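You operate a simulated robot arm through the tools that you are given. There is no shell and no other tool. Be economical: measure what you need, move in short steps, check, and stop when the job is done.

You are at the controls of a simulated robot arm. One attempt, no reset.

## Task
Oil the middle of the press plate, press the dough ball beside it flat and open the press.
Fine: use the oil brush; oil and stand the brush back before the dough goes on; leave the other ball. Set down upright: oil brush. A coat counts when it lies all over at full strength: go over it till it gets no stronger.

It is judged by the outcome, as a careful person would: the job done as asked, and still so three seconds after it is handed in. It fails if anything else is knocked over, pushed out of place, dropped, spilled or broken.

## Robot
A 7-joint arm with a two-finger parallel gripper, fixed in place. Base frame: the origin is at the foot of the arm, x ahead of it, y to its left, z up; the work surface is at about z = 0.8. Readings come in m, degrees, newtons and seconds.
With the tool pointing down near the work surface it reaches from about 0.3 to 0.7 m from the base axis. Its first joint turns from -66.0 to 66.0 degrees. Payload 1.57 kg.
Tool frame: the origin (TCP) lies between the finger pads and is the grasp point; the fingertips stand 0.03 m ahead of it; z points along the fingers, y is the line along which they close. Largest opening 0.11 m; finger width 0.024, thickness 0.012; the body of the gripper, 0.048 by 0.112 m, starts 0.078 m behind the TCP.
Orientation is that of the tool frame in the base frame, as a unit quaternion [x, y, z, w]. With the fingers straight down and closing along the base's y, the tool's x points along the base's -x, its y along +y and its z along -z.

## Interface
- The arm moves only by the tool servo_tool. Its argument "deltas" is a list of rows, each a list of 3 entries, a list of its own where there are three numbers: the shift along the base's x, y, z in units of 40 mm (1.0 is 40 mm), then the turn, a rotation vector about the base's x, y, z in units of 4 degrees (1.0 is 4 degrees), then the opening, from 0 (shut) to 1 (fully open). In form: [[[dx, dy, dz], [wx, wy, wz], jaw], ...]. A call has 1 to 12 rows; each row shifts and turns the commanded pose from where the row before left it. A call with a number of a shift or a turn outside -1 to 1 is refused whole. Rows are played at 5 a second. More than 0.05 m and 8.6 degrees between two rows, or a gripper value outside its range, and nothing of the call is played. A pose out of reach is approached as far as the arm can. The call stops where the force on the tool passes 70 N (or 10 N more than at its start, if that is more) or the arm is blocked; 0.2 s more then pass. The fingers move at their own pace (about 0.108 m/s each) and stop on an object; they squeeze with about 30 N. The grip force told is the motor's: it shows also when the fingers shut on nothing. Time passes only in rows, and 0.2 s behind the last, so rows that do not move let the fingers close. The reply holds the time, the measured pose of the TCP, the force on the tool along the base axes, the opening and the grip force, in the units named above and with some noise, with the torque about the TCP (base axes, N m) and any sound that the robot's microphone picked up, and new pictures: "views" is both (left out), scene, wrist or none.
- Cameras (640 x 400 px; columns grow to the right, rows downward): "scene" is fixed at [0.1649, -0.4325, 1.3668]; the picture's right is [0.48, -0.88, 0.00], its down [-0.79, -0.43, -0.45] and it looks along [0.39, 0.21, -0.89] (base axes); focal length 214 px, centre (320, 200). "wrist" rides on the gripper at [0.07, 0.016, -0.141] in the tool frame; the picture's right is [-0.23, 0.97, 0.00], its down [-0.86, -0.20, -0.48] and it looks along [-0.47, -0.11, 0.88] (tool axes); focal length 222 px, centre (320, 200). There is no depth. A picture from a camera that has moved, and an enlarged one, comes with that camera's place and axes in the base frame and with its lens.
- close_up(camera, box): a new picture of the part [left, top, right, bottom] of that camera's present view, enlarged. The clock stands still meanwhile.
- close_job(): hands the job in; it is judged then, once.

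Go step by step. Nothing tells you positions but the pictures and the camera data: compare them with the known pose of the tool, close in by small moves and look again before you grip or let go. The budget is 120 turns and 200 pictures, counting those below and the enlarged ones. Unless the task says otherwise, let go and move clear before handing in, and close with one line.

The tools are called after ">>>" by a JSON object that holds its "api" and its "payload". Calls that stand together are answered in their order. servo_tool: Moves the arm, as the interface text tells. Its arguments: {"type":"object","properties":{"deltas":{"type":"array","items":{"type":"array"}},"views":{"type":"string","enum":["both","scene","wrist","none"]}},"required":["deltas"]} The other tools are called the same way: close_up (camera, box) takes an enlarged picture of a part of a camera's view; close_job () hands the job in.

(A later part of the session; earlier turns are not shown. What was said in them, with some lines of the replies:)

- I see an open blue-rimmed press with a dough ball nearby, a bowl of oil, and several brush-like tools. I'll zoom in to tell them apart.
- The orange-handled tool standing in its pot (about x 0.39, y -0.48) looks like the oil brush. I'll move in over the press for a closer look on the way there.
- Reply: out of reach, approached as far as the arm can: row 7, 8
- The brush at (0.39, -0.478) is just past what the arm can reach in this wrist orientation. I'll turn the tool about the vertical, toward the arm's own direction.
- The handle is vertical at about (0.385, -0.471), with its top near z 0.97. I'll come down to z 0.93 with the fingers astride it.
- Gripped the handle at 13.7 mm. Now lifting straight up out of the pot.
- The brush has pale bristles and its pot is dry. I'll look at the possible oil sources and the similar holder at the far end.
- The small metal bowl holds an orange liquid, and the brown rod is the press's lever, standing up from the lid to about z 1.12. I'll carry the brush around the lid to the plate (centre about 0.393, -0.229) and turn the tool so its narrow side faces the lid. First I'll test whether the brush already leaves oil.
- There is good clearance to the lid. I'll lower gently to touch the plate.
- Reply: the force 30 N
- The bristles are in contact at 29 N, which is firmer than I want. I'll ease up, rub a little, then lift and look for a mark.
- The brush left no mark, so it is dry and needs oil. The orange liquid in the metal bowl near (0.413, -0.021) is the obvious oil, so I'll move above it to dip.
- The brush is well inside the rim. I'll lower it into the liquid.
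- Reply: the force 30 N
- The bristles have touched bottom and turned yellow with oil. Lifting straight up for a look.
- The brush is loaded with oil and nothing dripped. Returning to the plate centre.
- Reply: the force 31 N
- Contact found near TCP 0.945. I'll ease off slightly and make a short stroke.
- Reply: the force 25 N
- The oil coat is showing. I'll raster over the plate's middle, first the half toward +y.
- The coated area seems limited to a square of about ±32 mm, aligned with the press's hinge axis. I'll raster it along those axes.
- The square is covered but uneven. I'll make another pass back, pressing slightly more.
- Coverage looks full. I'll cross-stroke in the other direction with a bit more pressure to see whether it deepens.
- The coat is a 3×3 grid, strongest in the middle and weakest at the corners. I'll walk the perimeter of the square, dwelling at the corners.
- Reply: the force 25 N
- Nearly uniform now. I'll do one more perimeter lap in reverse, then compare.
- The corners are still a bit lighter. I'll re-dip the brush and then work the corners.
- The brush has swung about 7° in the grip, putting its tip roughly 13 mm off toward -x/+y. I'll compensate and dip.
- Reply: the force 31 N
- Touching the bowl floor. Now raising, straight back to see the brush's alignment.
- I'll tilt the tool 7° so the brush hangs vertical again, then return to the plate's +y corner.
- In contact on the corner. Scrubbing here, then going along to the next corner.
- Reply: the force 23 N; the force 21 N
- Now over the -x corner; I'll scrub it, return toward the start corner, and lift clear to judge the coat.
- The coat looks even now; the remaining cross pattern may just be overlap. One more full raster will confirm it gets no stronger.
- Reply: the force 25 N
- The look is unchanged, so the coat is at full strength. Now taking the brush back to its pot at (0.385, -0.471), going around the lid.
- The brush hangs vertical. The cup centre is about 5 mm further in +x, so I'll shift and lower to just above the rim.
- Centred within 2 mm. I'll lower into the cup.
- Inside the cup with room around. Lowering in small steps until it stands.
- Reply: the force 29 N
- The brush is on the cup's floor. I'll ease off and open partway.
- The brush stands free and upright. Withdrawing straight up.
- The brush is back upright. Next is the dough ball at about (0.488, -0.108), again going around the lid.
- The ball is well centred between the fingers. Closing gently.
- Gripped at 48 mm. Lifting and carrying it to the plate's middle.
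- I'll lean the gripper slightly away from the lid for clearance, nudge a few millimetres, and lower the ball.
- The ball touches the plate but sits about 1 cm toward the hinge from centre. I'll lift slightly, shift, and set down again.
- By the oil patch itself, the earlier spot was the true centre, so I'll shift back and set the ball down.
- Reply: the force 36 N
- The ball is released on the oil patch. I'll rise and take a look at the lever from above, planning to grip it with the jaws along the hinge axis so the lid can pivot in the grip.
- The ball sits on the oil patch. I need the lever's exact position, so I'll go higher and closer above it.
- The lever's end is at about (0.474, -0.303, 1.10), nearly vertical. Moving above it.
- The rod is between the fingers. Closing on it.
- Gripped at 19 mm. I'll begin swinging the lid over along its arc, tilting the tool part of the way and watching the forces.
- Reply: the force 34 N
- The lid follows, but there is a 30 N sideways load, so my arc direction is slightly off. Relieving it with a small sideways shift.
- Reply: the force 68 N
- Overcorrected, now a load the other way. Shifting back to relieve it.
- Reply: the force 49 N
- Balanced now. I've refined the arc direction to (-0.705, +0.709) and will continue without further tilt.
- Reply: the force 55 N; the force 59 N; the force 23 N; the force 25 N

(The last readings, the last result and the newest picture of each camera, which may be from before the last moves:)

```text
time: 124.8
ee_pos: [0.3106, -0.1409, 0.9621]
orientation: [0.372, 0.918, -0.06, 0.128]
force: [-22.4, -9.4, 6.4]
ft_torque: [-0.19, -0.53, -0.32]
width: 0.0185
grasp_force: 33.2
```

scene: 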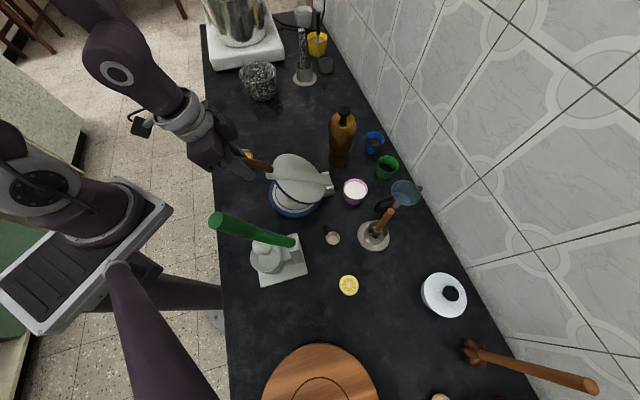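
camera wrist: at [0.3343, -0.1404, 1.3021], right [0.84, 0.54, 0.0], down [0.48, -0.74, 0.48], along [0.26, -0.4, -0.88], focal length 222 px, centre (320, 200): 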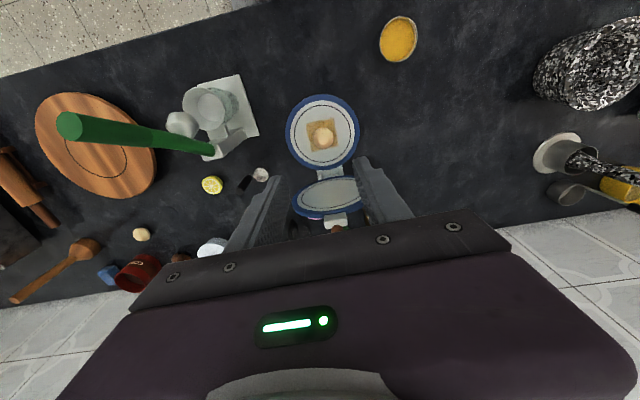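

>>> {"api": "servo_tool", "payload": {"deltas": [[[-0.15, 0.12, -0.37], [0, 0, 0], 0], [[0, 0, 0], [0, 0, 0], 0]], "views": "scene"}}

>>> {"api": "close_up", "payload": {"camera": "scene", "box": [220, 120, 350, 230]}}

```text
time: 125.4
ee_pos: [0.3103, -0.1404, 0.9549]
orientation: [0.373, 0.917, -0.063, 0.125]
force: [-59.0, -27.6, 12.9]
ft_torque: [0.45, -1.03, 0.03]
width: 0.0186
grasp_force: 33.3
out of reach, approached as far as the arm can: row 1
```

scene: 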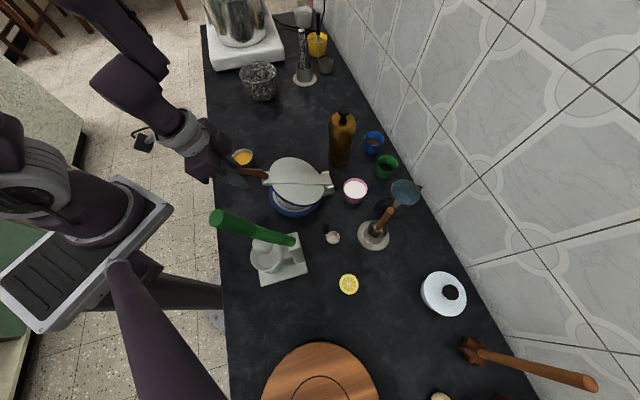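

```text
3.64 times, centred on (285, 175) of scene
camera zoom: at [0.1631, -0.4332, 1.3668], right [0.48, -0.88, 0.0], down [-0.78, -0.43, -0.45], along [0.4, 0.21, -0.89], focal length 780 px, centre (447, 291)
```

zoom: 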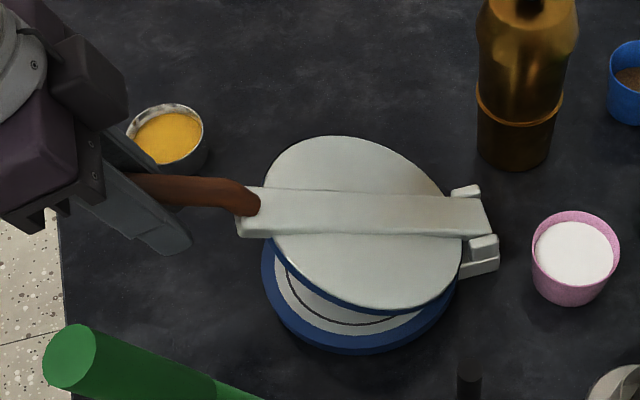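

The arm is at its reach limit here and the lid is nearly down. I'll let go and then press from above.

>>> {"api": "servo_tool", "payload": {"deltas": [[[0.1, -0.08, 0.05], [0, 0, 0], 0.2], [[0, 0, 0], [0, 0, 0], 0.5], [[0, 0, 0], [0, 0, 0], 0.5], [[0, 0, 0], [0, 0, 0], 0.5]], "views": "none"}}

>>> {"api": "close_up", "payload": {"camera": "scene", "box": [220, 120, 350, 230]}}

>>> {"api": "close_up", "payload": {"camera": "wrist", "box": [200, 80, 440, 280]}}

```text
time: 126.4
ee_pos: [0.3183, -0.1418, 0.9561]
orientation: [0.371, 0.918, -0.059, 0.129]
force: [0.1, -0.1, 0.2]
ft_torque: [-0.01, 0.02, 0.01]
width: 0.0549
grasp_force: 0.0
```

```text
3.64 times, centred on (285, 175) of scene
camera zoom: at [0.1649, -0.4325, 1.3668], right [0.48, -0.88, 0.0], down [-0.79, -0.43, -0.45], along [0.39, 0.21, -0.89], focal length 780 px, centre (447, 291)
```

zoom: 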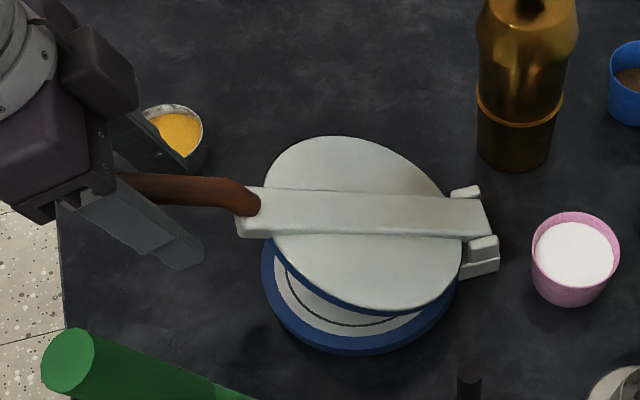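

```text
2.00 times, centred on (320, 180) of wrist
camera zoom: at [0.253, -0.0534, 1.0712], right [0.83, 0.55, 0.05], down [0.36, -0.61, 0.7], along [0.42, -0.57, -0.71], focal length 444 px, centre (320, 240)
```

zoom: 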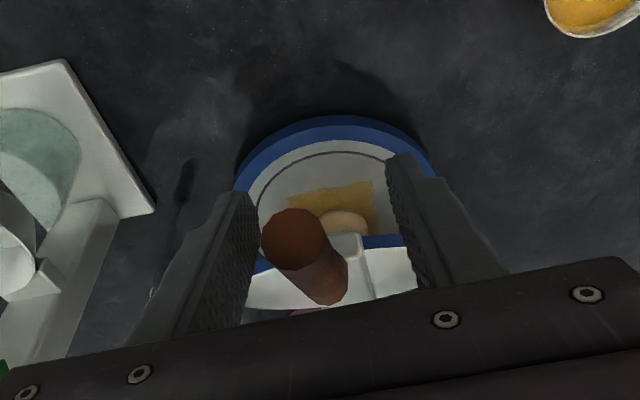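

The lid holds its angle by itself, just above the dough. I'll rise clear of the rod, straighten the tool and shut the fingers for pressing.

>>> {"api": "servo_tool", "payload": {"deltas": [[[0, 0, 0.6], [0, 0, 0], 0.5], [[0, 0, 0.8], [0, 0, 0], 0.5], [[0, 0, 0.8], [0.73, 0.69, 0], 0.3], [[0.2, -0.2, 0], [0.73, 0.69, 0], 0], [[0.2, -0.2, 0], [0.73, 0.69, 0], 0], [[0, 0, 0], [0.73, 0.69, 0], 0], [[0, 0, 0], [0, 0, 0], 0]], "views": "both"}}

>>> {"api": "close_up", "payload": {"camera": "wrist", "box": [200, 60, 440, 260]}}

>>> {"api": "close_up", "payload": {"camera": "scene", "box": [220, 120, 350, 230]}}

```text
time: 128.0
ee_pos: [0.3336, -0.156, 1.0441]
orientation: [0.374, 0.927, -0.001, 0.002]
force: [0.4, -0.4, 0.2]
ft_torque: [-0.04, 0.01, 0.0]
width: 0.0
grasp_force: 21.1
camera wrist: at [0.2939, -0.0948, 1.185], right [0.84, 0.54, 0.0], down [0.48, -0.74, 0.48], along [0.26, -0.4, -0.88], focal length 222 px, centre (320, 200)
```

scene: 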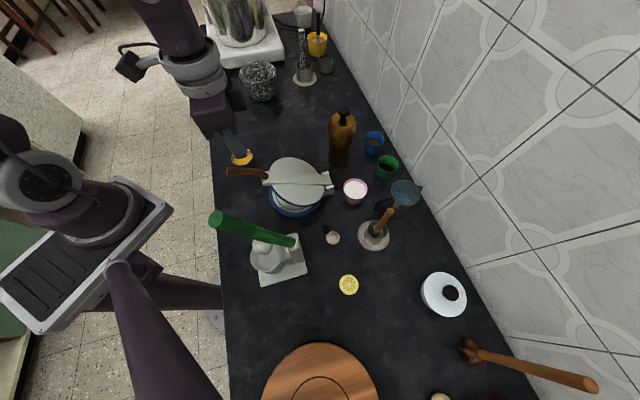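
wrist: 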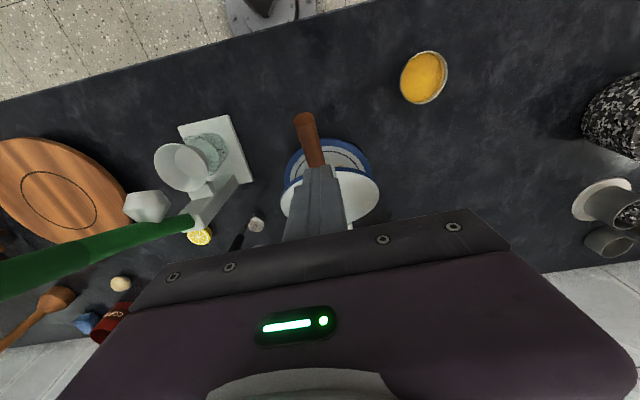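

```text
2.00 times, centred on (320, 160) of wrist
camera zoom: at [0.2939, -0.0948, 1.185], right [0.84, 0.54, 0.0], down [0.48, -0.74, 0.48], along [0.26, -0.4, -0.88], focal length 444 px, centre (320, 280)
```

zoom: 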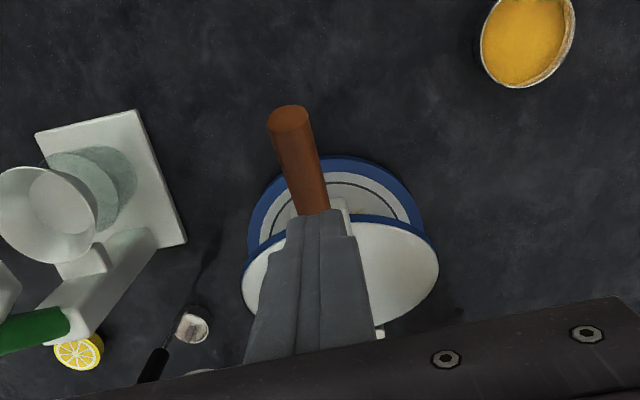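

```text
3.64 times, centred on (285, 175) of scene
camera zoom: at [0.1649, -0.4325, 1.3668], right [0.48, -0.88, 0.0], down [-0.79, -0.43, -0.45], along [0.39, 0.21, -0.89], focal length 780 px, centre (447, 291)
```

zoom: 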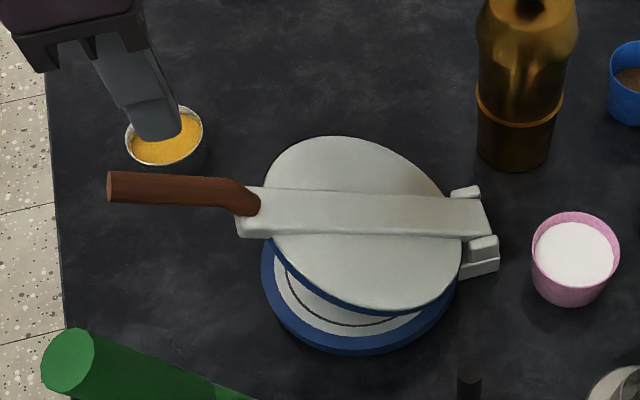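

Now positioning over the lid's bar near its tab and lowering to press.

>>> {"api": "servo_tool", "payload": {"deltas": [[[0.31, -0.55, 0], [0, 0, 0], 0], [[0, 0, -0.8], [0, 0, 0], 0], [[0, 0, -0.8], [0, 0, 0], 0], [[0, 0, -0.5], [0, 0, 0], 0], [[0, 0, -0.4], [0, 0, 0], 0], [[0, 0, 0], [0, 0, 0], 0]], "views": "none"}}

>>> {"api": "close_up", "payload": {"camera": "scene", "box": [220, 120, 350, 230]}}

```text
time: 129.4
ee_pos: [0.3463, -0.1773, 0.9435]
orientation: [0.375, 0.927, 0.0, 0.0]
force: [-0.3, 0.0, -0.4]
ft_torque: [0.03, -0.01, -0.02]
width: 0.0001
grasp_force: 21.5
```

```text
3.64 times, centred on (285, 175) of scene
camera zoom: at [0.1649, -0.4325, 1.3668], right [0.48, -0.88, 0.0], down [-0.79, -0.43, -0.45], along [0.39, 0.21, -0.89], focal length 780 px, centre (447, 291)
```

zoom: 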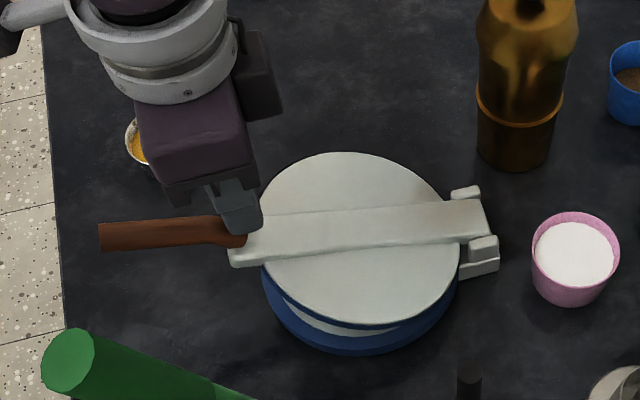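

The lid is coming down easily. Continuing to press.

>>> {"api": "servo_tool", "payload": {"deltas": [[[0, 0, -0.3], [0, 0, 0], 0], [[0, 0, -0.3], [0, 0, 0], 0], [[0, 0, -0.2], [0, 0, 0], 0], [[0, 0, 0], [0, 0, 0], 0]], "views": "none"}}

>>> {"api": "close_up", "payload": {"camera": "scene", "box": [220, 120, 350, 230]}}

```text
time: 130.4
ee_pos: [0.3459, -0.1777, 0.912]
orientation: [0.375, 0.927, -0.001, 0.002]
force: [-0.4, 0.7, 0.1]
ft_torque: [-0.02, 0.01, 0.03]
width: 0.0002
grasp_force: 21.5
```

```text
3.64 times, centred on (285, 175) of scene
camera zoom: at [0.1649, -0.4325, 1.3668], right [0.48, -0.88, 0.0], down [-0.79, -0.43, -0.45], along [0.39, 0.21, -0.89], focal length 780 px, centre (447, 291)
```

zoom: 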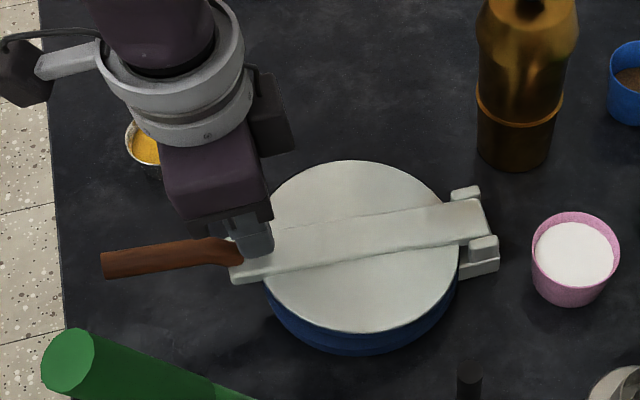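

>>> {"api": "servo_tool", "payload": {"deltas": [[[0, 0, -0.2], [0, 0, 0], 0], [[0, 0, -0.2], [0, 0, 0], 0], [[0, 0, -0.15], [0, 0, 0], 0], [[0, 0, 0], [0, 0, 0], 0]], "views": "none"}}

>>> {"api": "close_up", "payload": {"camera": "scene", "box": [220, 120, 350, 230]}}

```text
time: 131.4
ee_pos: [0.3467, -0.1789, 0.8899]
orientation: [0.375, 0.927, -0.001, 0.003]
force: [14.2, -15.4, -3.5]
ft_torque: [-0.49, -0.43, -0.01]
width: 0.0
grasp_force: 21.4
```

```text
3.64 times, centred on (285, 175) of scene
camera zoom: at [0.1653, -0.4329, 1.3666], right [0.48, -0.88, 0.0], down [-0.79, -0.43, -0.45], along [0.39, 0.21, -0.89], focal length 780 px, centre (447, 291)
```

zoom: 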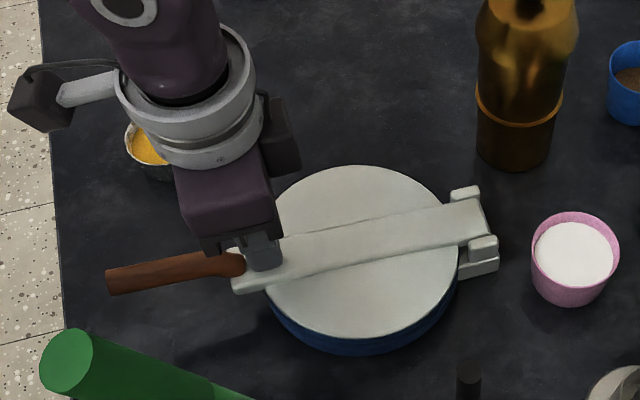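

The tip is leaning on the rod's bend. I'll shift a little toward the hinge and press further.

>>> {"api": "servo_tool", "payload": {"deltas": [[[0.15, -0.15, 0.05], [0, 0, 0], 0], [[0, 0, -0.2], [0, 0, 0], 0], [[0, 0, -0.1], [0, 0, 0], 0], [[0, 0, 0], [0, 0, 0], 0]], "views": "none"}}

>>> {"api": "close_up", "payload": {"camera": "scene", "box": [220, 120, 350, 230]}}

```text
time: 132.4
ee_pos: [0.3519, -0.1845, 0.8802]
orientation: [0.375, 0.927, -0.001, 0.001]
force: [-0.2, 0.7, 0.1]
ft_torque: [0.0, 0.0, 0.01]
width: 0.0001
grasp_force: 20.6
```

```text
3.64 times, centred on (285, 175) of scene
camera zoom: at [0.1649, -0.4325, 1.3668], right [0.48, -0.88, 0.0], down [-0.79, -0.43, -0.45], along [0.39, 0.21, -0.89], focal length 780 px, centre (447, 291)
```

zoom: 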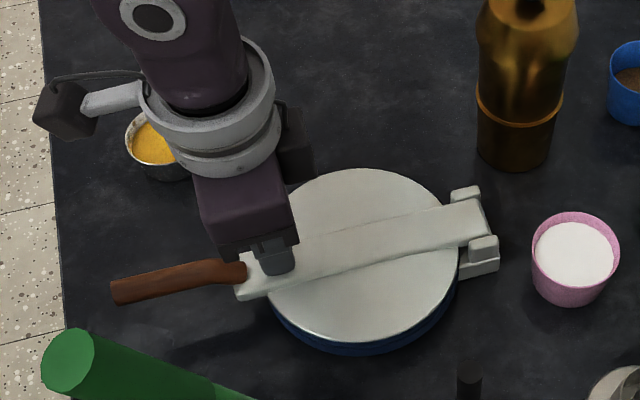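

>>> {"api": "servo_tool", "payload": {"deltas": [[[0, 0, -0.15], [0, 0, 0], 0], [[0, 0, -0.15], [0, 0, 0], 0], [[0, 0, -0.1], [0, 0, 0], 0], [[0, 0, 0], [0, 0, 0], 0]], "views": "none"}}

>>> {"api": "close_up", "payload": {"camera": "scene", "box": [220, 120, 350, 230]}}

```text
time: 132.9
ee_pos: [0.3517, -0.1847, 0.8764]
orientation: [0.375, 0.927, 0.0, 0.004]
force: [-7.3, 3.1, 35.6]
ft_torque: [0.38, 0.52, 0.06]
width: 0.0
grasp_force: 21.2
stopped in row 2: the force on the tool passed its limit at 100 N (the readings are from after the stop); the commanded pose is now the measured one
```

```text
3.64 times, centred on (285, 175) of scene
camera zoom: at [0.1644, -0.4323, 1.367], right [0.48, -0.88, 0.0], down [-0.78, -0.43, -0.45], along [0.39, 0.21, -0.89], focal length 780 px, centre (447, 291)
```

zoom: 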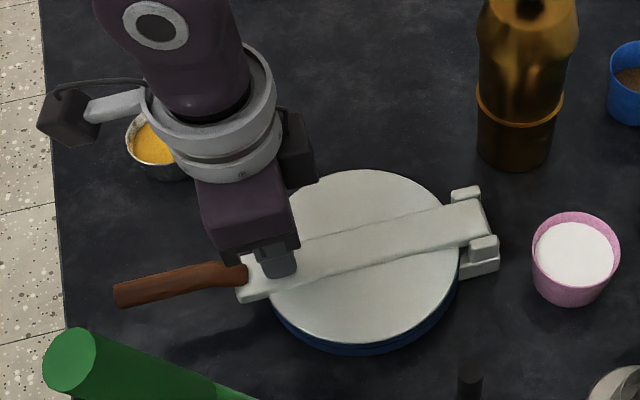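

The lid appears fully down with strong resistance. I'll press gently once more and hold it for a moment.

>>> {"api": "servo_tool", "payload": {"deltas": [[[0, 0, -0.02], [0, 0, 0], 0], [[0, 0, -0.02], [0, 0, 0], 0], [[0, 0, 0], [0, 0, 0], 0], [[0, 0, 0], [0, 0, 0], 0], [[0, 0, 0], [0, 0, 0], 0], [[0, 0, 0], [0, 0, 0], 0]], "views": "none"}}

>>> {"api": "close_up", "payload": {"camera": "scene", "box": [270, 165, 340, 220]}}

```text
time: 133.4
ee_pos: [0.3527, -0.1838, 0.8767]
orientation: [0.376, 0.927, 0.0, 0.005]
force: [-5.2, 2.6, 30.9]
ft_torque: [0.3, 0.44, 0.05]
width: 0.0001
grasp_force: 21.6
stopped in row 2: the force on the tool passed its limit at 76 N (the readings are from after the stop); the commanded pose is now the measured one
```

```text
7.27 times, centred on (305, 192) of scene
camera zoom: at [0.1644, -0.4323, 1.3669], right [0.48, -0.88, 0.0], down [-0.78, -0.43, -0.45], along [0.39, 0.21, -0.89], focal length 1560 px, centre (429, 254)
```

zoom: 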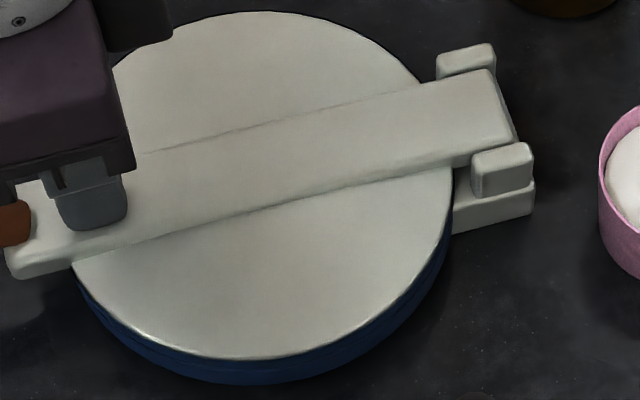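

Solid resistance, so the press is shut tight. I'll hold briefly, rise, and move over the rod to reopen.

>>> {"api": "servo_tool", "payload": {"deltas": [[[0, 0, 0], [0, 0, 0], 0], [[0, 0, 0], [0, 0, 0], 0], [[0, 0, 0], [0, 0, 0], 0], [[0, 0, 0.8], [0, 0, 0], 0], [[0, 0, 0.9], [0, 0, 0], 0.3], [[-0.5, 0.5, 0], [0, 0, 0], 0.5], [[-0.5, 0.5, 0], [0, 0, 0], 0.5], [[0, 0, 0], [0, 0, 0], 0.5]], "views": "both"}}

>>> {"api": "close_up", "payload": {"camera": "scene", "box": [220, 120, 350, 230]}}

>>> {"api": "close_up", "payload": {"camera": "wrist", "box": [200, 60, 440, 260]}}

```text
time: 135.2
ee_pos: [0.313, -0.1453, 0.9423]
orientation: [0.376, 0.927, 0.001, 0.004]
force: [0.1, -0.2, -0.7]
ft_torque: [0.01, -0.03, 0.0]
width: 0.0549
grasp_force: 0.1
camera wrist: at [0.2724, -0.0835, 1.0824], right [0.84, 0.54, 0.01], down [0.47, -0.74, 0.48], along [0.27, -0.4, -0.88], focal length 222 px, centre (320, 200)
```

scene: 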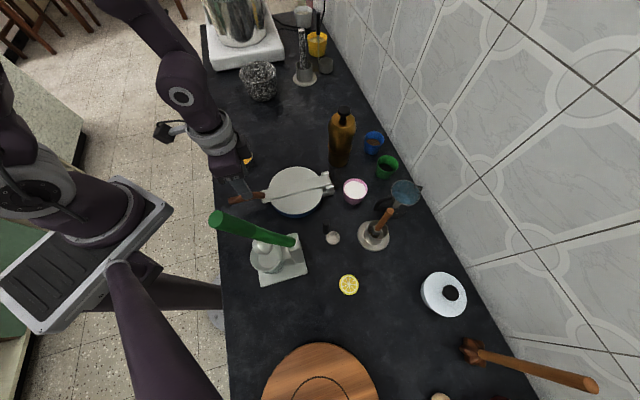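
wrist: 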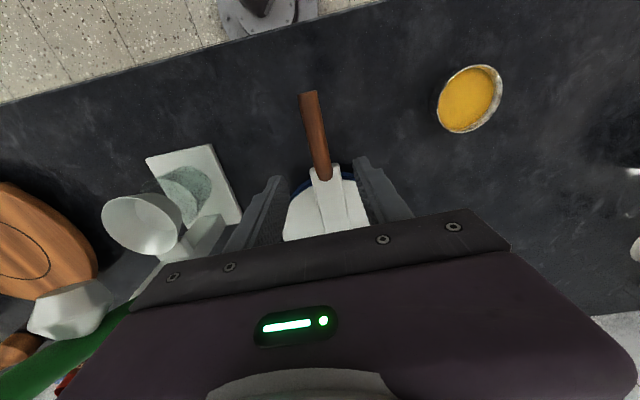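

```text
3.64 times, centred on (285, 175) of scene
camera zoom: at [0.1649, -0.4325, 1.3668], right [0.48, -0.88, 0.0], down [-0.79, -0.43, -0.45], along [0.39, 0.21, -0.89], focal length 780 px, centre (447, 291)
```

zoom: 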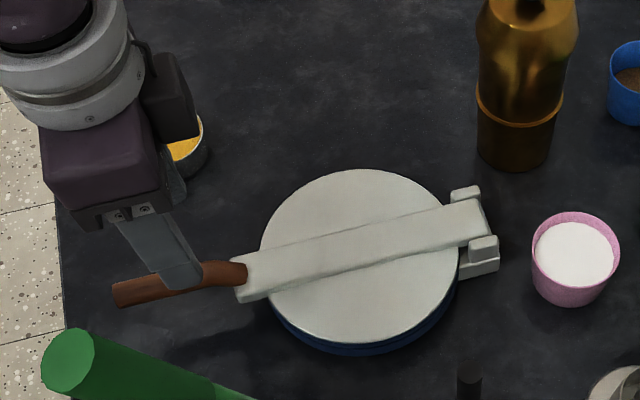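

```text
2.00 times, centred on (320, 160) of wrist
camera zoom: at [0.2724, -0.0835, 1.0824], right [0.84, 0.54, 0.01], down [0.47, -0.74, 0.48], along [0.27, -0.4, -0.88], focal length 444 px, centre (320, 280)
```

zoom: 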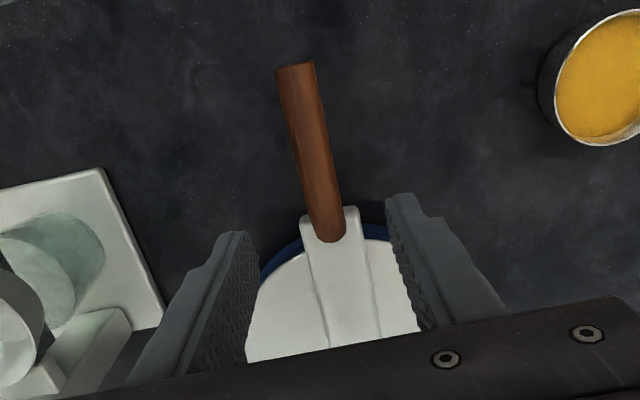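

The rod's near section is at about (0.304, -0.1375). I'll lower astride it.

>>> {"api": "servo_tool", "payload": {"deltas": [[[-0.22, 0.2, -0.6], [0, 0, 0], 0.5], [[0, 0, -0.8], [0, 0, 0], 0.5], [[0, 0, -0.5], [0, 0, 0], 0.5], [[0, 0, 0], [0, 0, 0], 0.5]], "views": "none"}}

>>> {"api": "close_up", "payload": {"camera": "scene", "box": [220, 120, 350, 230]}}

>>> {"api": "close_up", "payload": {"camera": "wrist", "box": [200, 60, 440, 260]}}

```text
time: 136.2
ee_pos: [0.3016, -0.1379, 0.8647]
orientation: [0.375, 0.927, 0.001, 0.004]
force: [-0.6, -0.3, 0.4]
ft_torque: [-0.02, 0.01, -0.01]
width: 0.0548
grasp_force: 0.0
```

```text
3.64 times, centred on (285, 175) of scene
camera zoom: at [0.1649, -0.4325, 1.3668], right [0.48, -0.88, 0.0], down [-0.79, -0.43, -0.45], along [0.39, 0.21, -0.89], focal length 780 px, centre (447, 291)
```

zoom: 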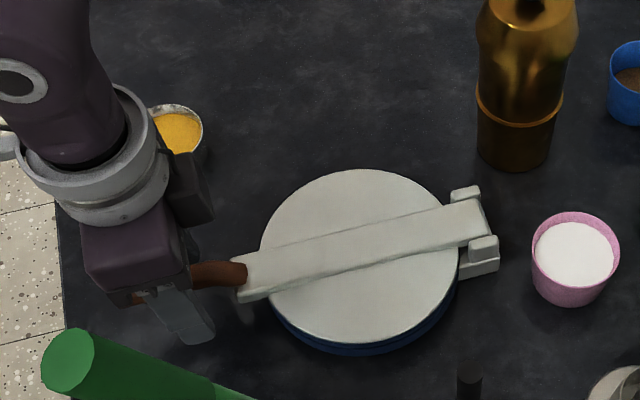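

```text
2.00 times, centred on (320, 160) of wrist
camera zoom: at [0.2618, -0.0758, 1.0046], right [0.84, 0.54, 0.01], down [0.47, -0.74, 0.48], along [0.27, -0.4, -0.88], focal length 444 px, centre (320, 280)
```

zoom: 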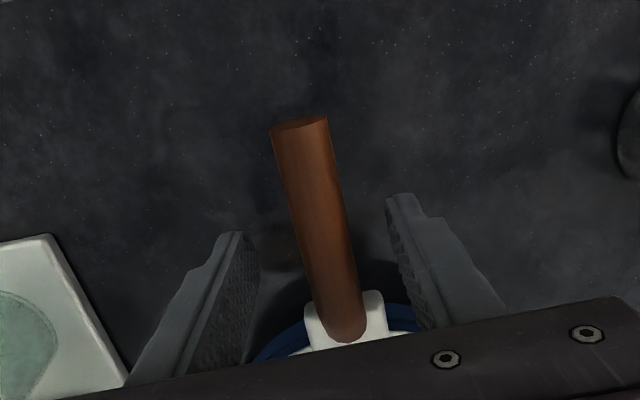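

>>> {"api": "servo_tool", "payload": {"deltas": [[[0, 0, -0.05], [0, 0, 0], 0.3], [[0, 0, 0], [0, 0, 0], 0], [[0, 0, 0], [0, 0, 0], 0], [[0, 0, 0], [0, 0, 0], 0]], "views": "none"}}

```text
time: 137.2
ee_pos: [0.3037, -0.1347, 0.8626]
orientation: [0.373, 0.928, 0.002, 0.005]
force: [34.7, 38.6, 1.9]
ft_torque: [0.34, -0.06, -0.85]
width: 0.0189
grasp_force: 32.9
```

Gripped. Relieving the sideways load, then lifting along the arc.

>>> {"api": "servo_tool", "payload": {"deltas": [[[0.09, 0.09, 0], [0, 0, 0], 0], [[0, 0, 0], [0, 0, 0], 0]], "views": "none"}}

>>> {"api": "servo_tool", "payload": {"deltas": [[[0.07, -0.07, 0.5], [0, 0, 0], 0], [[0.12, -0.12, 0.55], [0, 0, 0], 0], [[0, 0, 0], [0, 0, 0], 0]], "views": "scene"}}

```text
time: 137.8
ee_pos: [0.3057, -0.1343, 0.8645]
orientation: [0.376, 0.926, -0.002, 0.003]
force: [-2.1, -7.0, -4.0]
ft_torque: [0.48, 0.51, -0.72]
width: 0.0184
grasp_force: 32.9
```

```text
time: 138.6
ee_pos: [0.3118, -0.1408, 0.907]
orientation: [0.376, 0.927, 0.001, 0.001]
force: [-46.7, -27.1, -2.2]
ft_torque: [0.42, 1.09, -0.66]
width: 0.0189
grasp_force: 33.2
```

scene: 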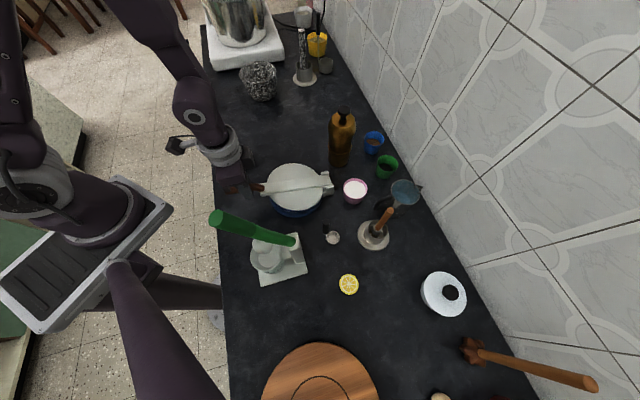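

>>> {"api": "servo_tool", "payload": {"deltas": [[[-0.07, -0.07, 0], [0, 0, 0], 0], [[0.16, -0.16, 0.53], [0, 0, 0], 0], [[0.2, -0.2, 0.5], [0, 0, 0], 0], [[0, 0, 0], [0, 0, 0], 0]], "views": "none"}}

```text
time: 139.6
ee_pos: [0.3263, -0.1582, 0.9484]
orientation: [0.373, 0.928, 0.002, 0.004]
force: [-7.1, 16.8, 2.6]
ft_torque: [0.46, 0.76, -0.8]
width: 0.0188
grasp_force: 33.4
```

>>> {"api": "servo_tool", "payload": {"deltas": [[[0.24, -0.22, 0.47], [0, 0, 0], 0], [[0.28, -0.26, 0.43], [0, 0, 0], 0], [[0.3, -0.3, 0.39], [0, 0, 0], 0], [[0, 0, 0], [0, 0, 0], 0]], "views": "none"}}

```text
time: 140.6
ee_pos: [0.3586, -0.1884, 0.9994]
orientation: [0.374, 0.927, 0.0, 0.004]
force: [-3.9, 11.9, 2.4]
ft_torque: [0.35, 1.13, -0.65]
width: 0.0187
grasp_force: 32.8
```

Smooth. Continuing up to about 68°.

>>> {"api": "servo_tool", "payload": {"deltas": [[[0.33, -0.32, 0.35], [0, 0, 0], 0], [[0.35, -0.34, 0.3], [0, 0, 0], 0], [[0.37, -0.37, 0.24], [0, 0, 0], 0], [[0, 0, 0], [0, 0, 0], 0]], "views": "scene"}}

>>> {"api": "close_up", "payload": {"camera": "scene", "box": [220, 100, 370, 230]}}

```text
time: 141.6
ee_pos: [0.4001, -0.2309, 1.0357]
orientation: [0.374, 0.927, 0.0, 0.003]
force: [-7.3, 5.2, 5.0]
ft_torque: [0.37, 1.14, -0.31]
width: 0.0192
grasp_force: 32.9
```

scene: 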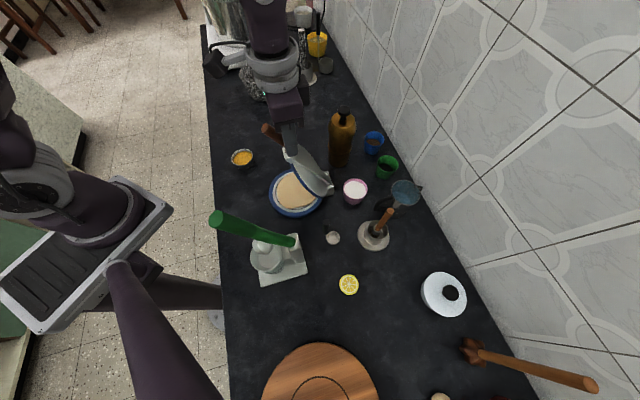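

```text
3.08 times, centred on (295, 165) of scene
camera zoom: at [0.1647, -0.4324, 1.3669], right [0.48, -0.88, 0.0], down [-0.79, -0.43, -0.45], along [0.39, 0.21, -0.89], focal length 660 px, centre (397, 308)
```

zoom: 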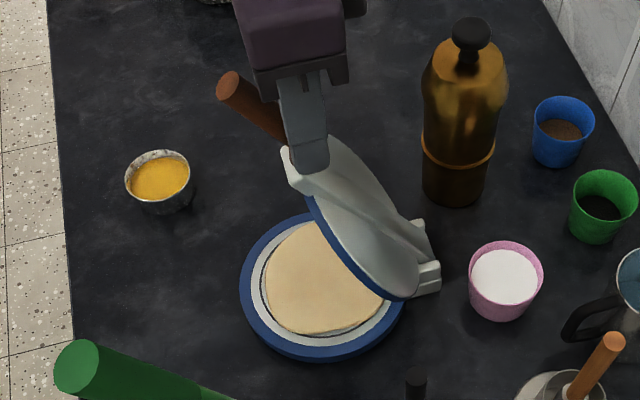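

The dough is pressed flat on the plate. I'll release the rod (the hinge holds its angle), then push the lid the rest of the way open with closed fingers.

>>> {"api": "servo_tool", "payload": {"deltas": [[[0, 0, 0], [0, 0, 0], 0.2], [[0, 0, 0], [0, 0, 0], 0.45], [[0, 0, 0], [0, 0, 0], 0.45], [[0, 0, 0.8], [0, 0, 0], 0.45], [[0, 0, 0.9], [0, 0, 0], 0.45], [[0, 0, 0.6], [0, 0, 0], 0.3], [[-0.7, 0.7, 0], [0, 0, 0], 0], [[-0.7, 0.7, 0], [0, 0, 0], 0], [[0, 0, 0], [0, 0, 0], 0]], "views": "scene"}}

>>> {"api": "close_up", "payload": {"camera": "scene", "box": [220, 80, 370, 230]}}

>>> {"api": "close_up", "payload": {"camera": "wrist", "box": [200, 60, 440, 260]}}

```text
time: 143.6
ee_pos: [0.3455, -0.1724, 1.1268]
orientation: [0.374, 0.927, -0.001, 0.004]
force: [0.0, 0.5, 0.0]
ft_torque: [-0.01, 0.01, 0.01]
width: 0.0
grasp_force: 21.2
```

scene: 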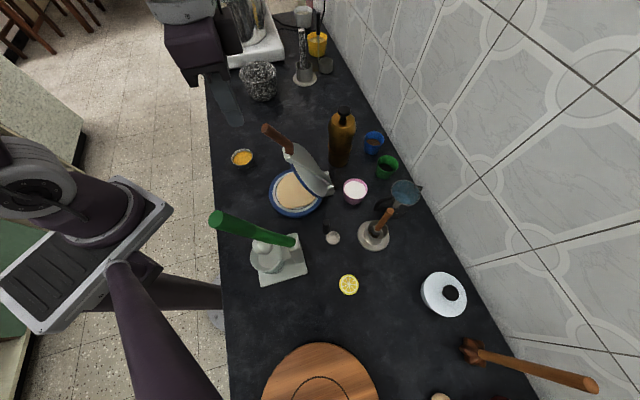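

```text
2.67 times, centred on (295, 155) of scene
camera zoom: at [0.1649, -0.4325, 1.3668], right [0.48, -0.88, 0.0], down [-0.79, -0.43, -0.45], along [0.39, 0.21, -0.89], focal length 572 px, centre (387, 320)
```

zoom: 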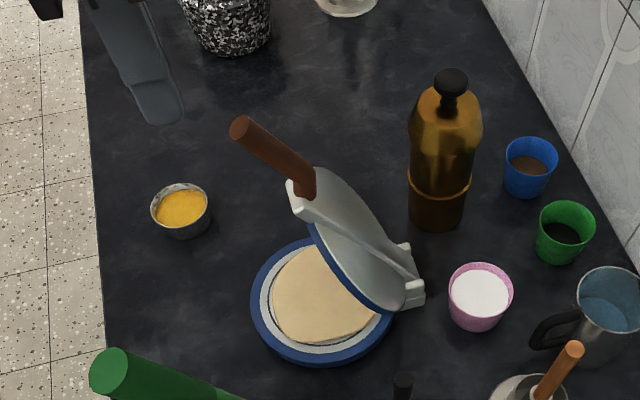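

```text
2.00 times, centred on (320, 160) of wrist
camera zoom: at [0.3048, -0.1107, 1.2674], right [0.84, 0.54, 0.0], down [0.47, -0.74, 0.48], along [0.27, -0.4, -0.88], focal length 444 px, centre (320, 280)
```

zoom: 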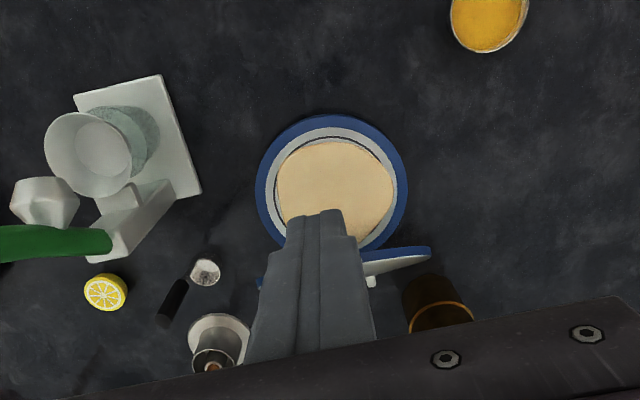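

The lid holds and the flat dough disc is intact. Now lowering in front of the rod and pushing it open.

>>> {"api": "servo_tool", "payload": {"deltas": [[[-0.04, -0.04, -0.8], [0, 0, 0], 0], [[0, 0, -0.7], [0, 0, 0], 0], [[0.4, -0.4, 0], [0, 0, 0], 0], [[0.4, -0.4, 0], [0, 0, 0], 0], [[0.4, -0.4, 0], [0, 0, 0], 0], [[0.4, -0.4, 0], [0, 0, 0], 0], [[0, 0, 0], [0, 0, 0], 0]], "views": "scene"}}

>>> {"api": "close_up", "payload": {"camera": "scene", "box": [220, 80, 370, 230]}}

```text
time: 145.2
ee_pos: [0.4077, -0.2403, 1.0684]
orientation: [0.374, 0.927, 0.0, 0.004]
force: [-1.4, 0.2, -0.6]
ft_torque: [0.0, -0.01, 0.0]
width: 0.0
grasp_force: 20.6
```

scene: 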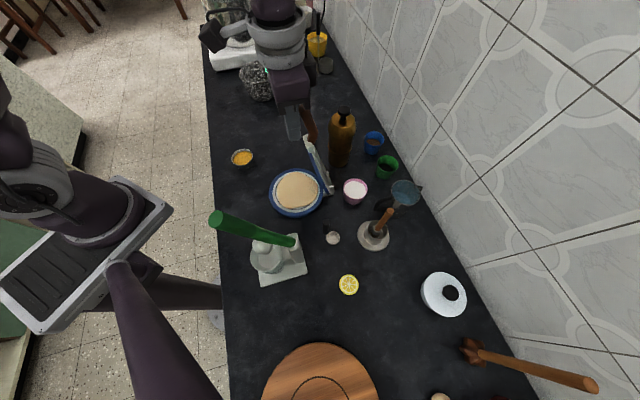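

```text
2.67 times, centred on (295, 155) of scene
camera zoom: at [0.1649, -0.4325, 1.3668], right [0.48, -0.88, 0.0], down [-0.79, -0.43, -0.45], along [0.39, 0.21, -0.89], focal length 572 px, centre (387, 320)
```

zoom: 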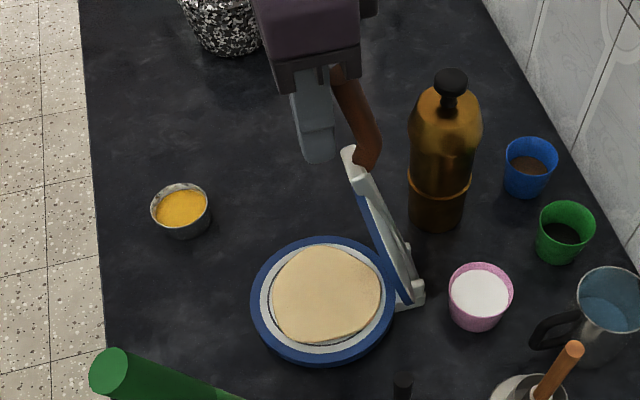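

>>> {"api": "servo_tool", "payload": {"deltas": [[[0.27, -0.27, 0], [0, 0, 0], 0], [[0.27, -0.27, 0], [0, 0, 0], 0], [[0.27, -0.27, 0], [0, 0, 0], 0], [[0.2, -0.2, 0], [0, 0, 0], 0], [[0, 0, 0], [0, 0, 0], 0]], "views": "scene"}}

>>> {"api": "close_up", "payload": {"camera": "scene", "box": [220, 80, 370, 230]}}

```text
time: 146.4
ee_pos: [0.4469, -0.2803, 1.0681]
orientation: [0.375, 0.927, 0.0, 0.004]
force: [0.2, 0.5, -0.2]
ft_torque: [-0.03, -0.01, -0.02]
width: 0.0001
grasp_force: 21.0
```

scene: 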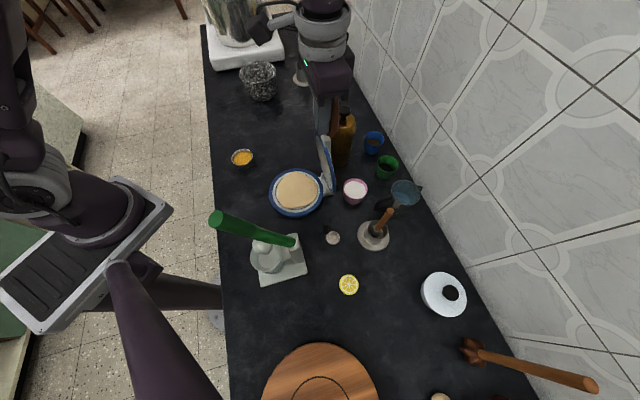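

```text
2.67 times, centred on (295, 155) of scene
camera zoom: at [0.1649, -0.4325, 1.3668], right [0.48, -0.88, 0.0], down [-0.79, -0.43, -0.45], along [0.39, 0.21, -0.89], focal length 572 px, centre (387, 320)
```

zoom: 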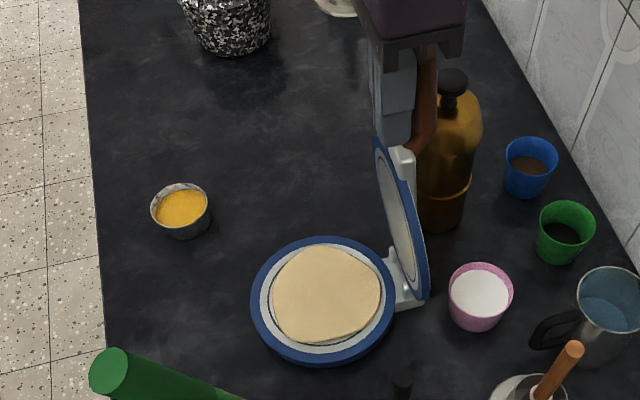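

Almost at its original open angle; a small extra push, then retreat.

>>> {"api": "servo_tool", "payload": {"deltas": [[[0.14, -0.14, 0], [0, 0, 0], 0], [[0, 0, 0], [0, 0, 0], 0]], "views": "none"}}

>>> {"api": "servo_tool", "payload": {"deltas": [[[-0.5, 0.5, 0.1], [0, 0, 0], 0], [[-0.6, 0.6, 0.5], [0, 0, 0], 0], [[-0.6, 0.6, 0.9], [0, 0, 0], 0], [[0, 0.6, 0.9], [0, 0, 0], 0], [[0, 0.9, 0.5], [0, 0, 0], 0.2], [[0, 0.9, 0], [0, 0, 0], 0.2], [[0, 0, 0], [0, 0, 0], 0.2]], "views": "both"}}

>>> {"api": "close_up", "payload": {"camera": "scene", "box": [220, 80, 420, 260]}}

```text
time: 147.0
ee_pos: [0.4531, -0.286, 1.0689]
orientation: [0.375, 0.927, 0.0, 0.003]
force: [-0.1, -0.3, -0.1]
ft_torque: [-0.05, 0.05, 0.0]
width: 0.0
grasp_force: 21.4
```

```text
time: 148.6
ee_pos: [0.3878, -0.1193, 1.1833]
orientation: [0.374, 0.927, 0.0, 0.004]
force: [0.5, 0.2, 0.0]
ft_torque: [0.0, 0.02, -0.01]
width: 0.0219
grasp_force: 0.0
camera wrist: at [0.3473, -0.0575, 1.3237], right [0.84, 0.54, 0.01], down [0.47, -0.74, 0.48], along [0.27, -0.4, -0.88], focal length 222 px, centre (320, 200)
```

scene: 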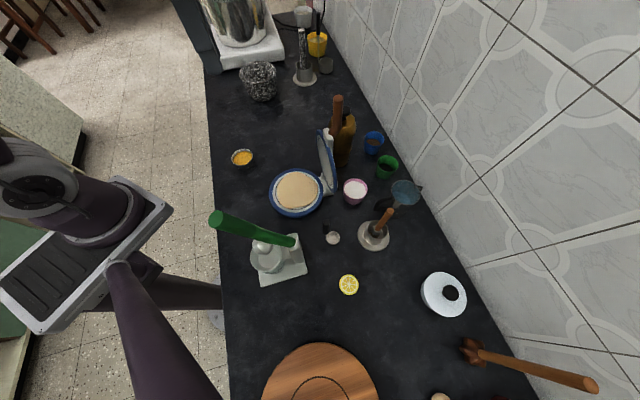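
wrist: 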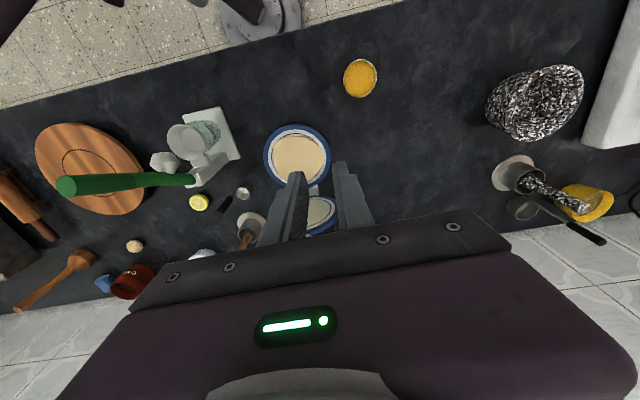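

```text
2.22 times, centred on (320, 170) of scene
camera zoom: at [0.1649, -0.4325, 1.3668], right [0.48, -0.88, 0.0], down [-0.79, -0.43, -0.45], along [0.39, 0.21, -0.89], focal length 477 px, centre (320, 267)
```

zoom: 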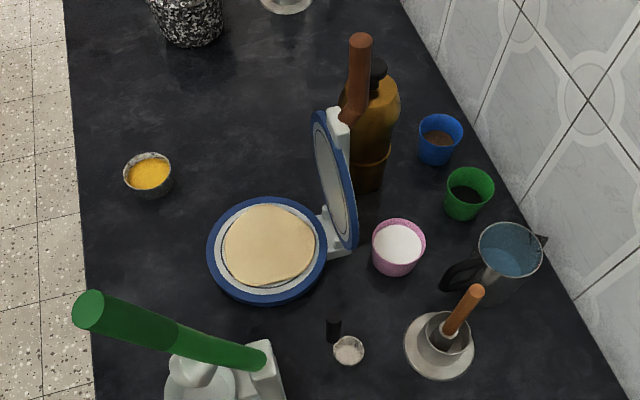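

The press is open with the dough flat on the oiled plate, the brush stands upright in its pot, and nothing else has moved. Handing in.

>>> {"api": "close_job", "payload": {}}

```text
The job is handed in.
```

I oiled the middle of the plate, going over it until the colour stopped deepening, and stood the oil brush upright in its pot before the dough went on. The ball beside the press is now a flat disc on the plate, the press is open again, and I left the other ball alone.
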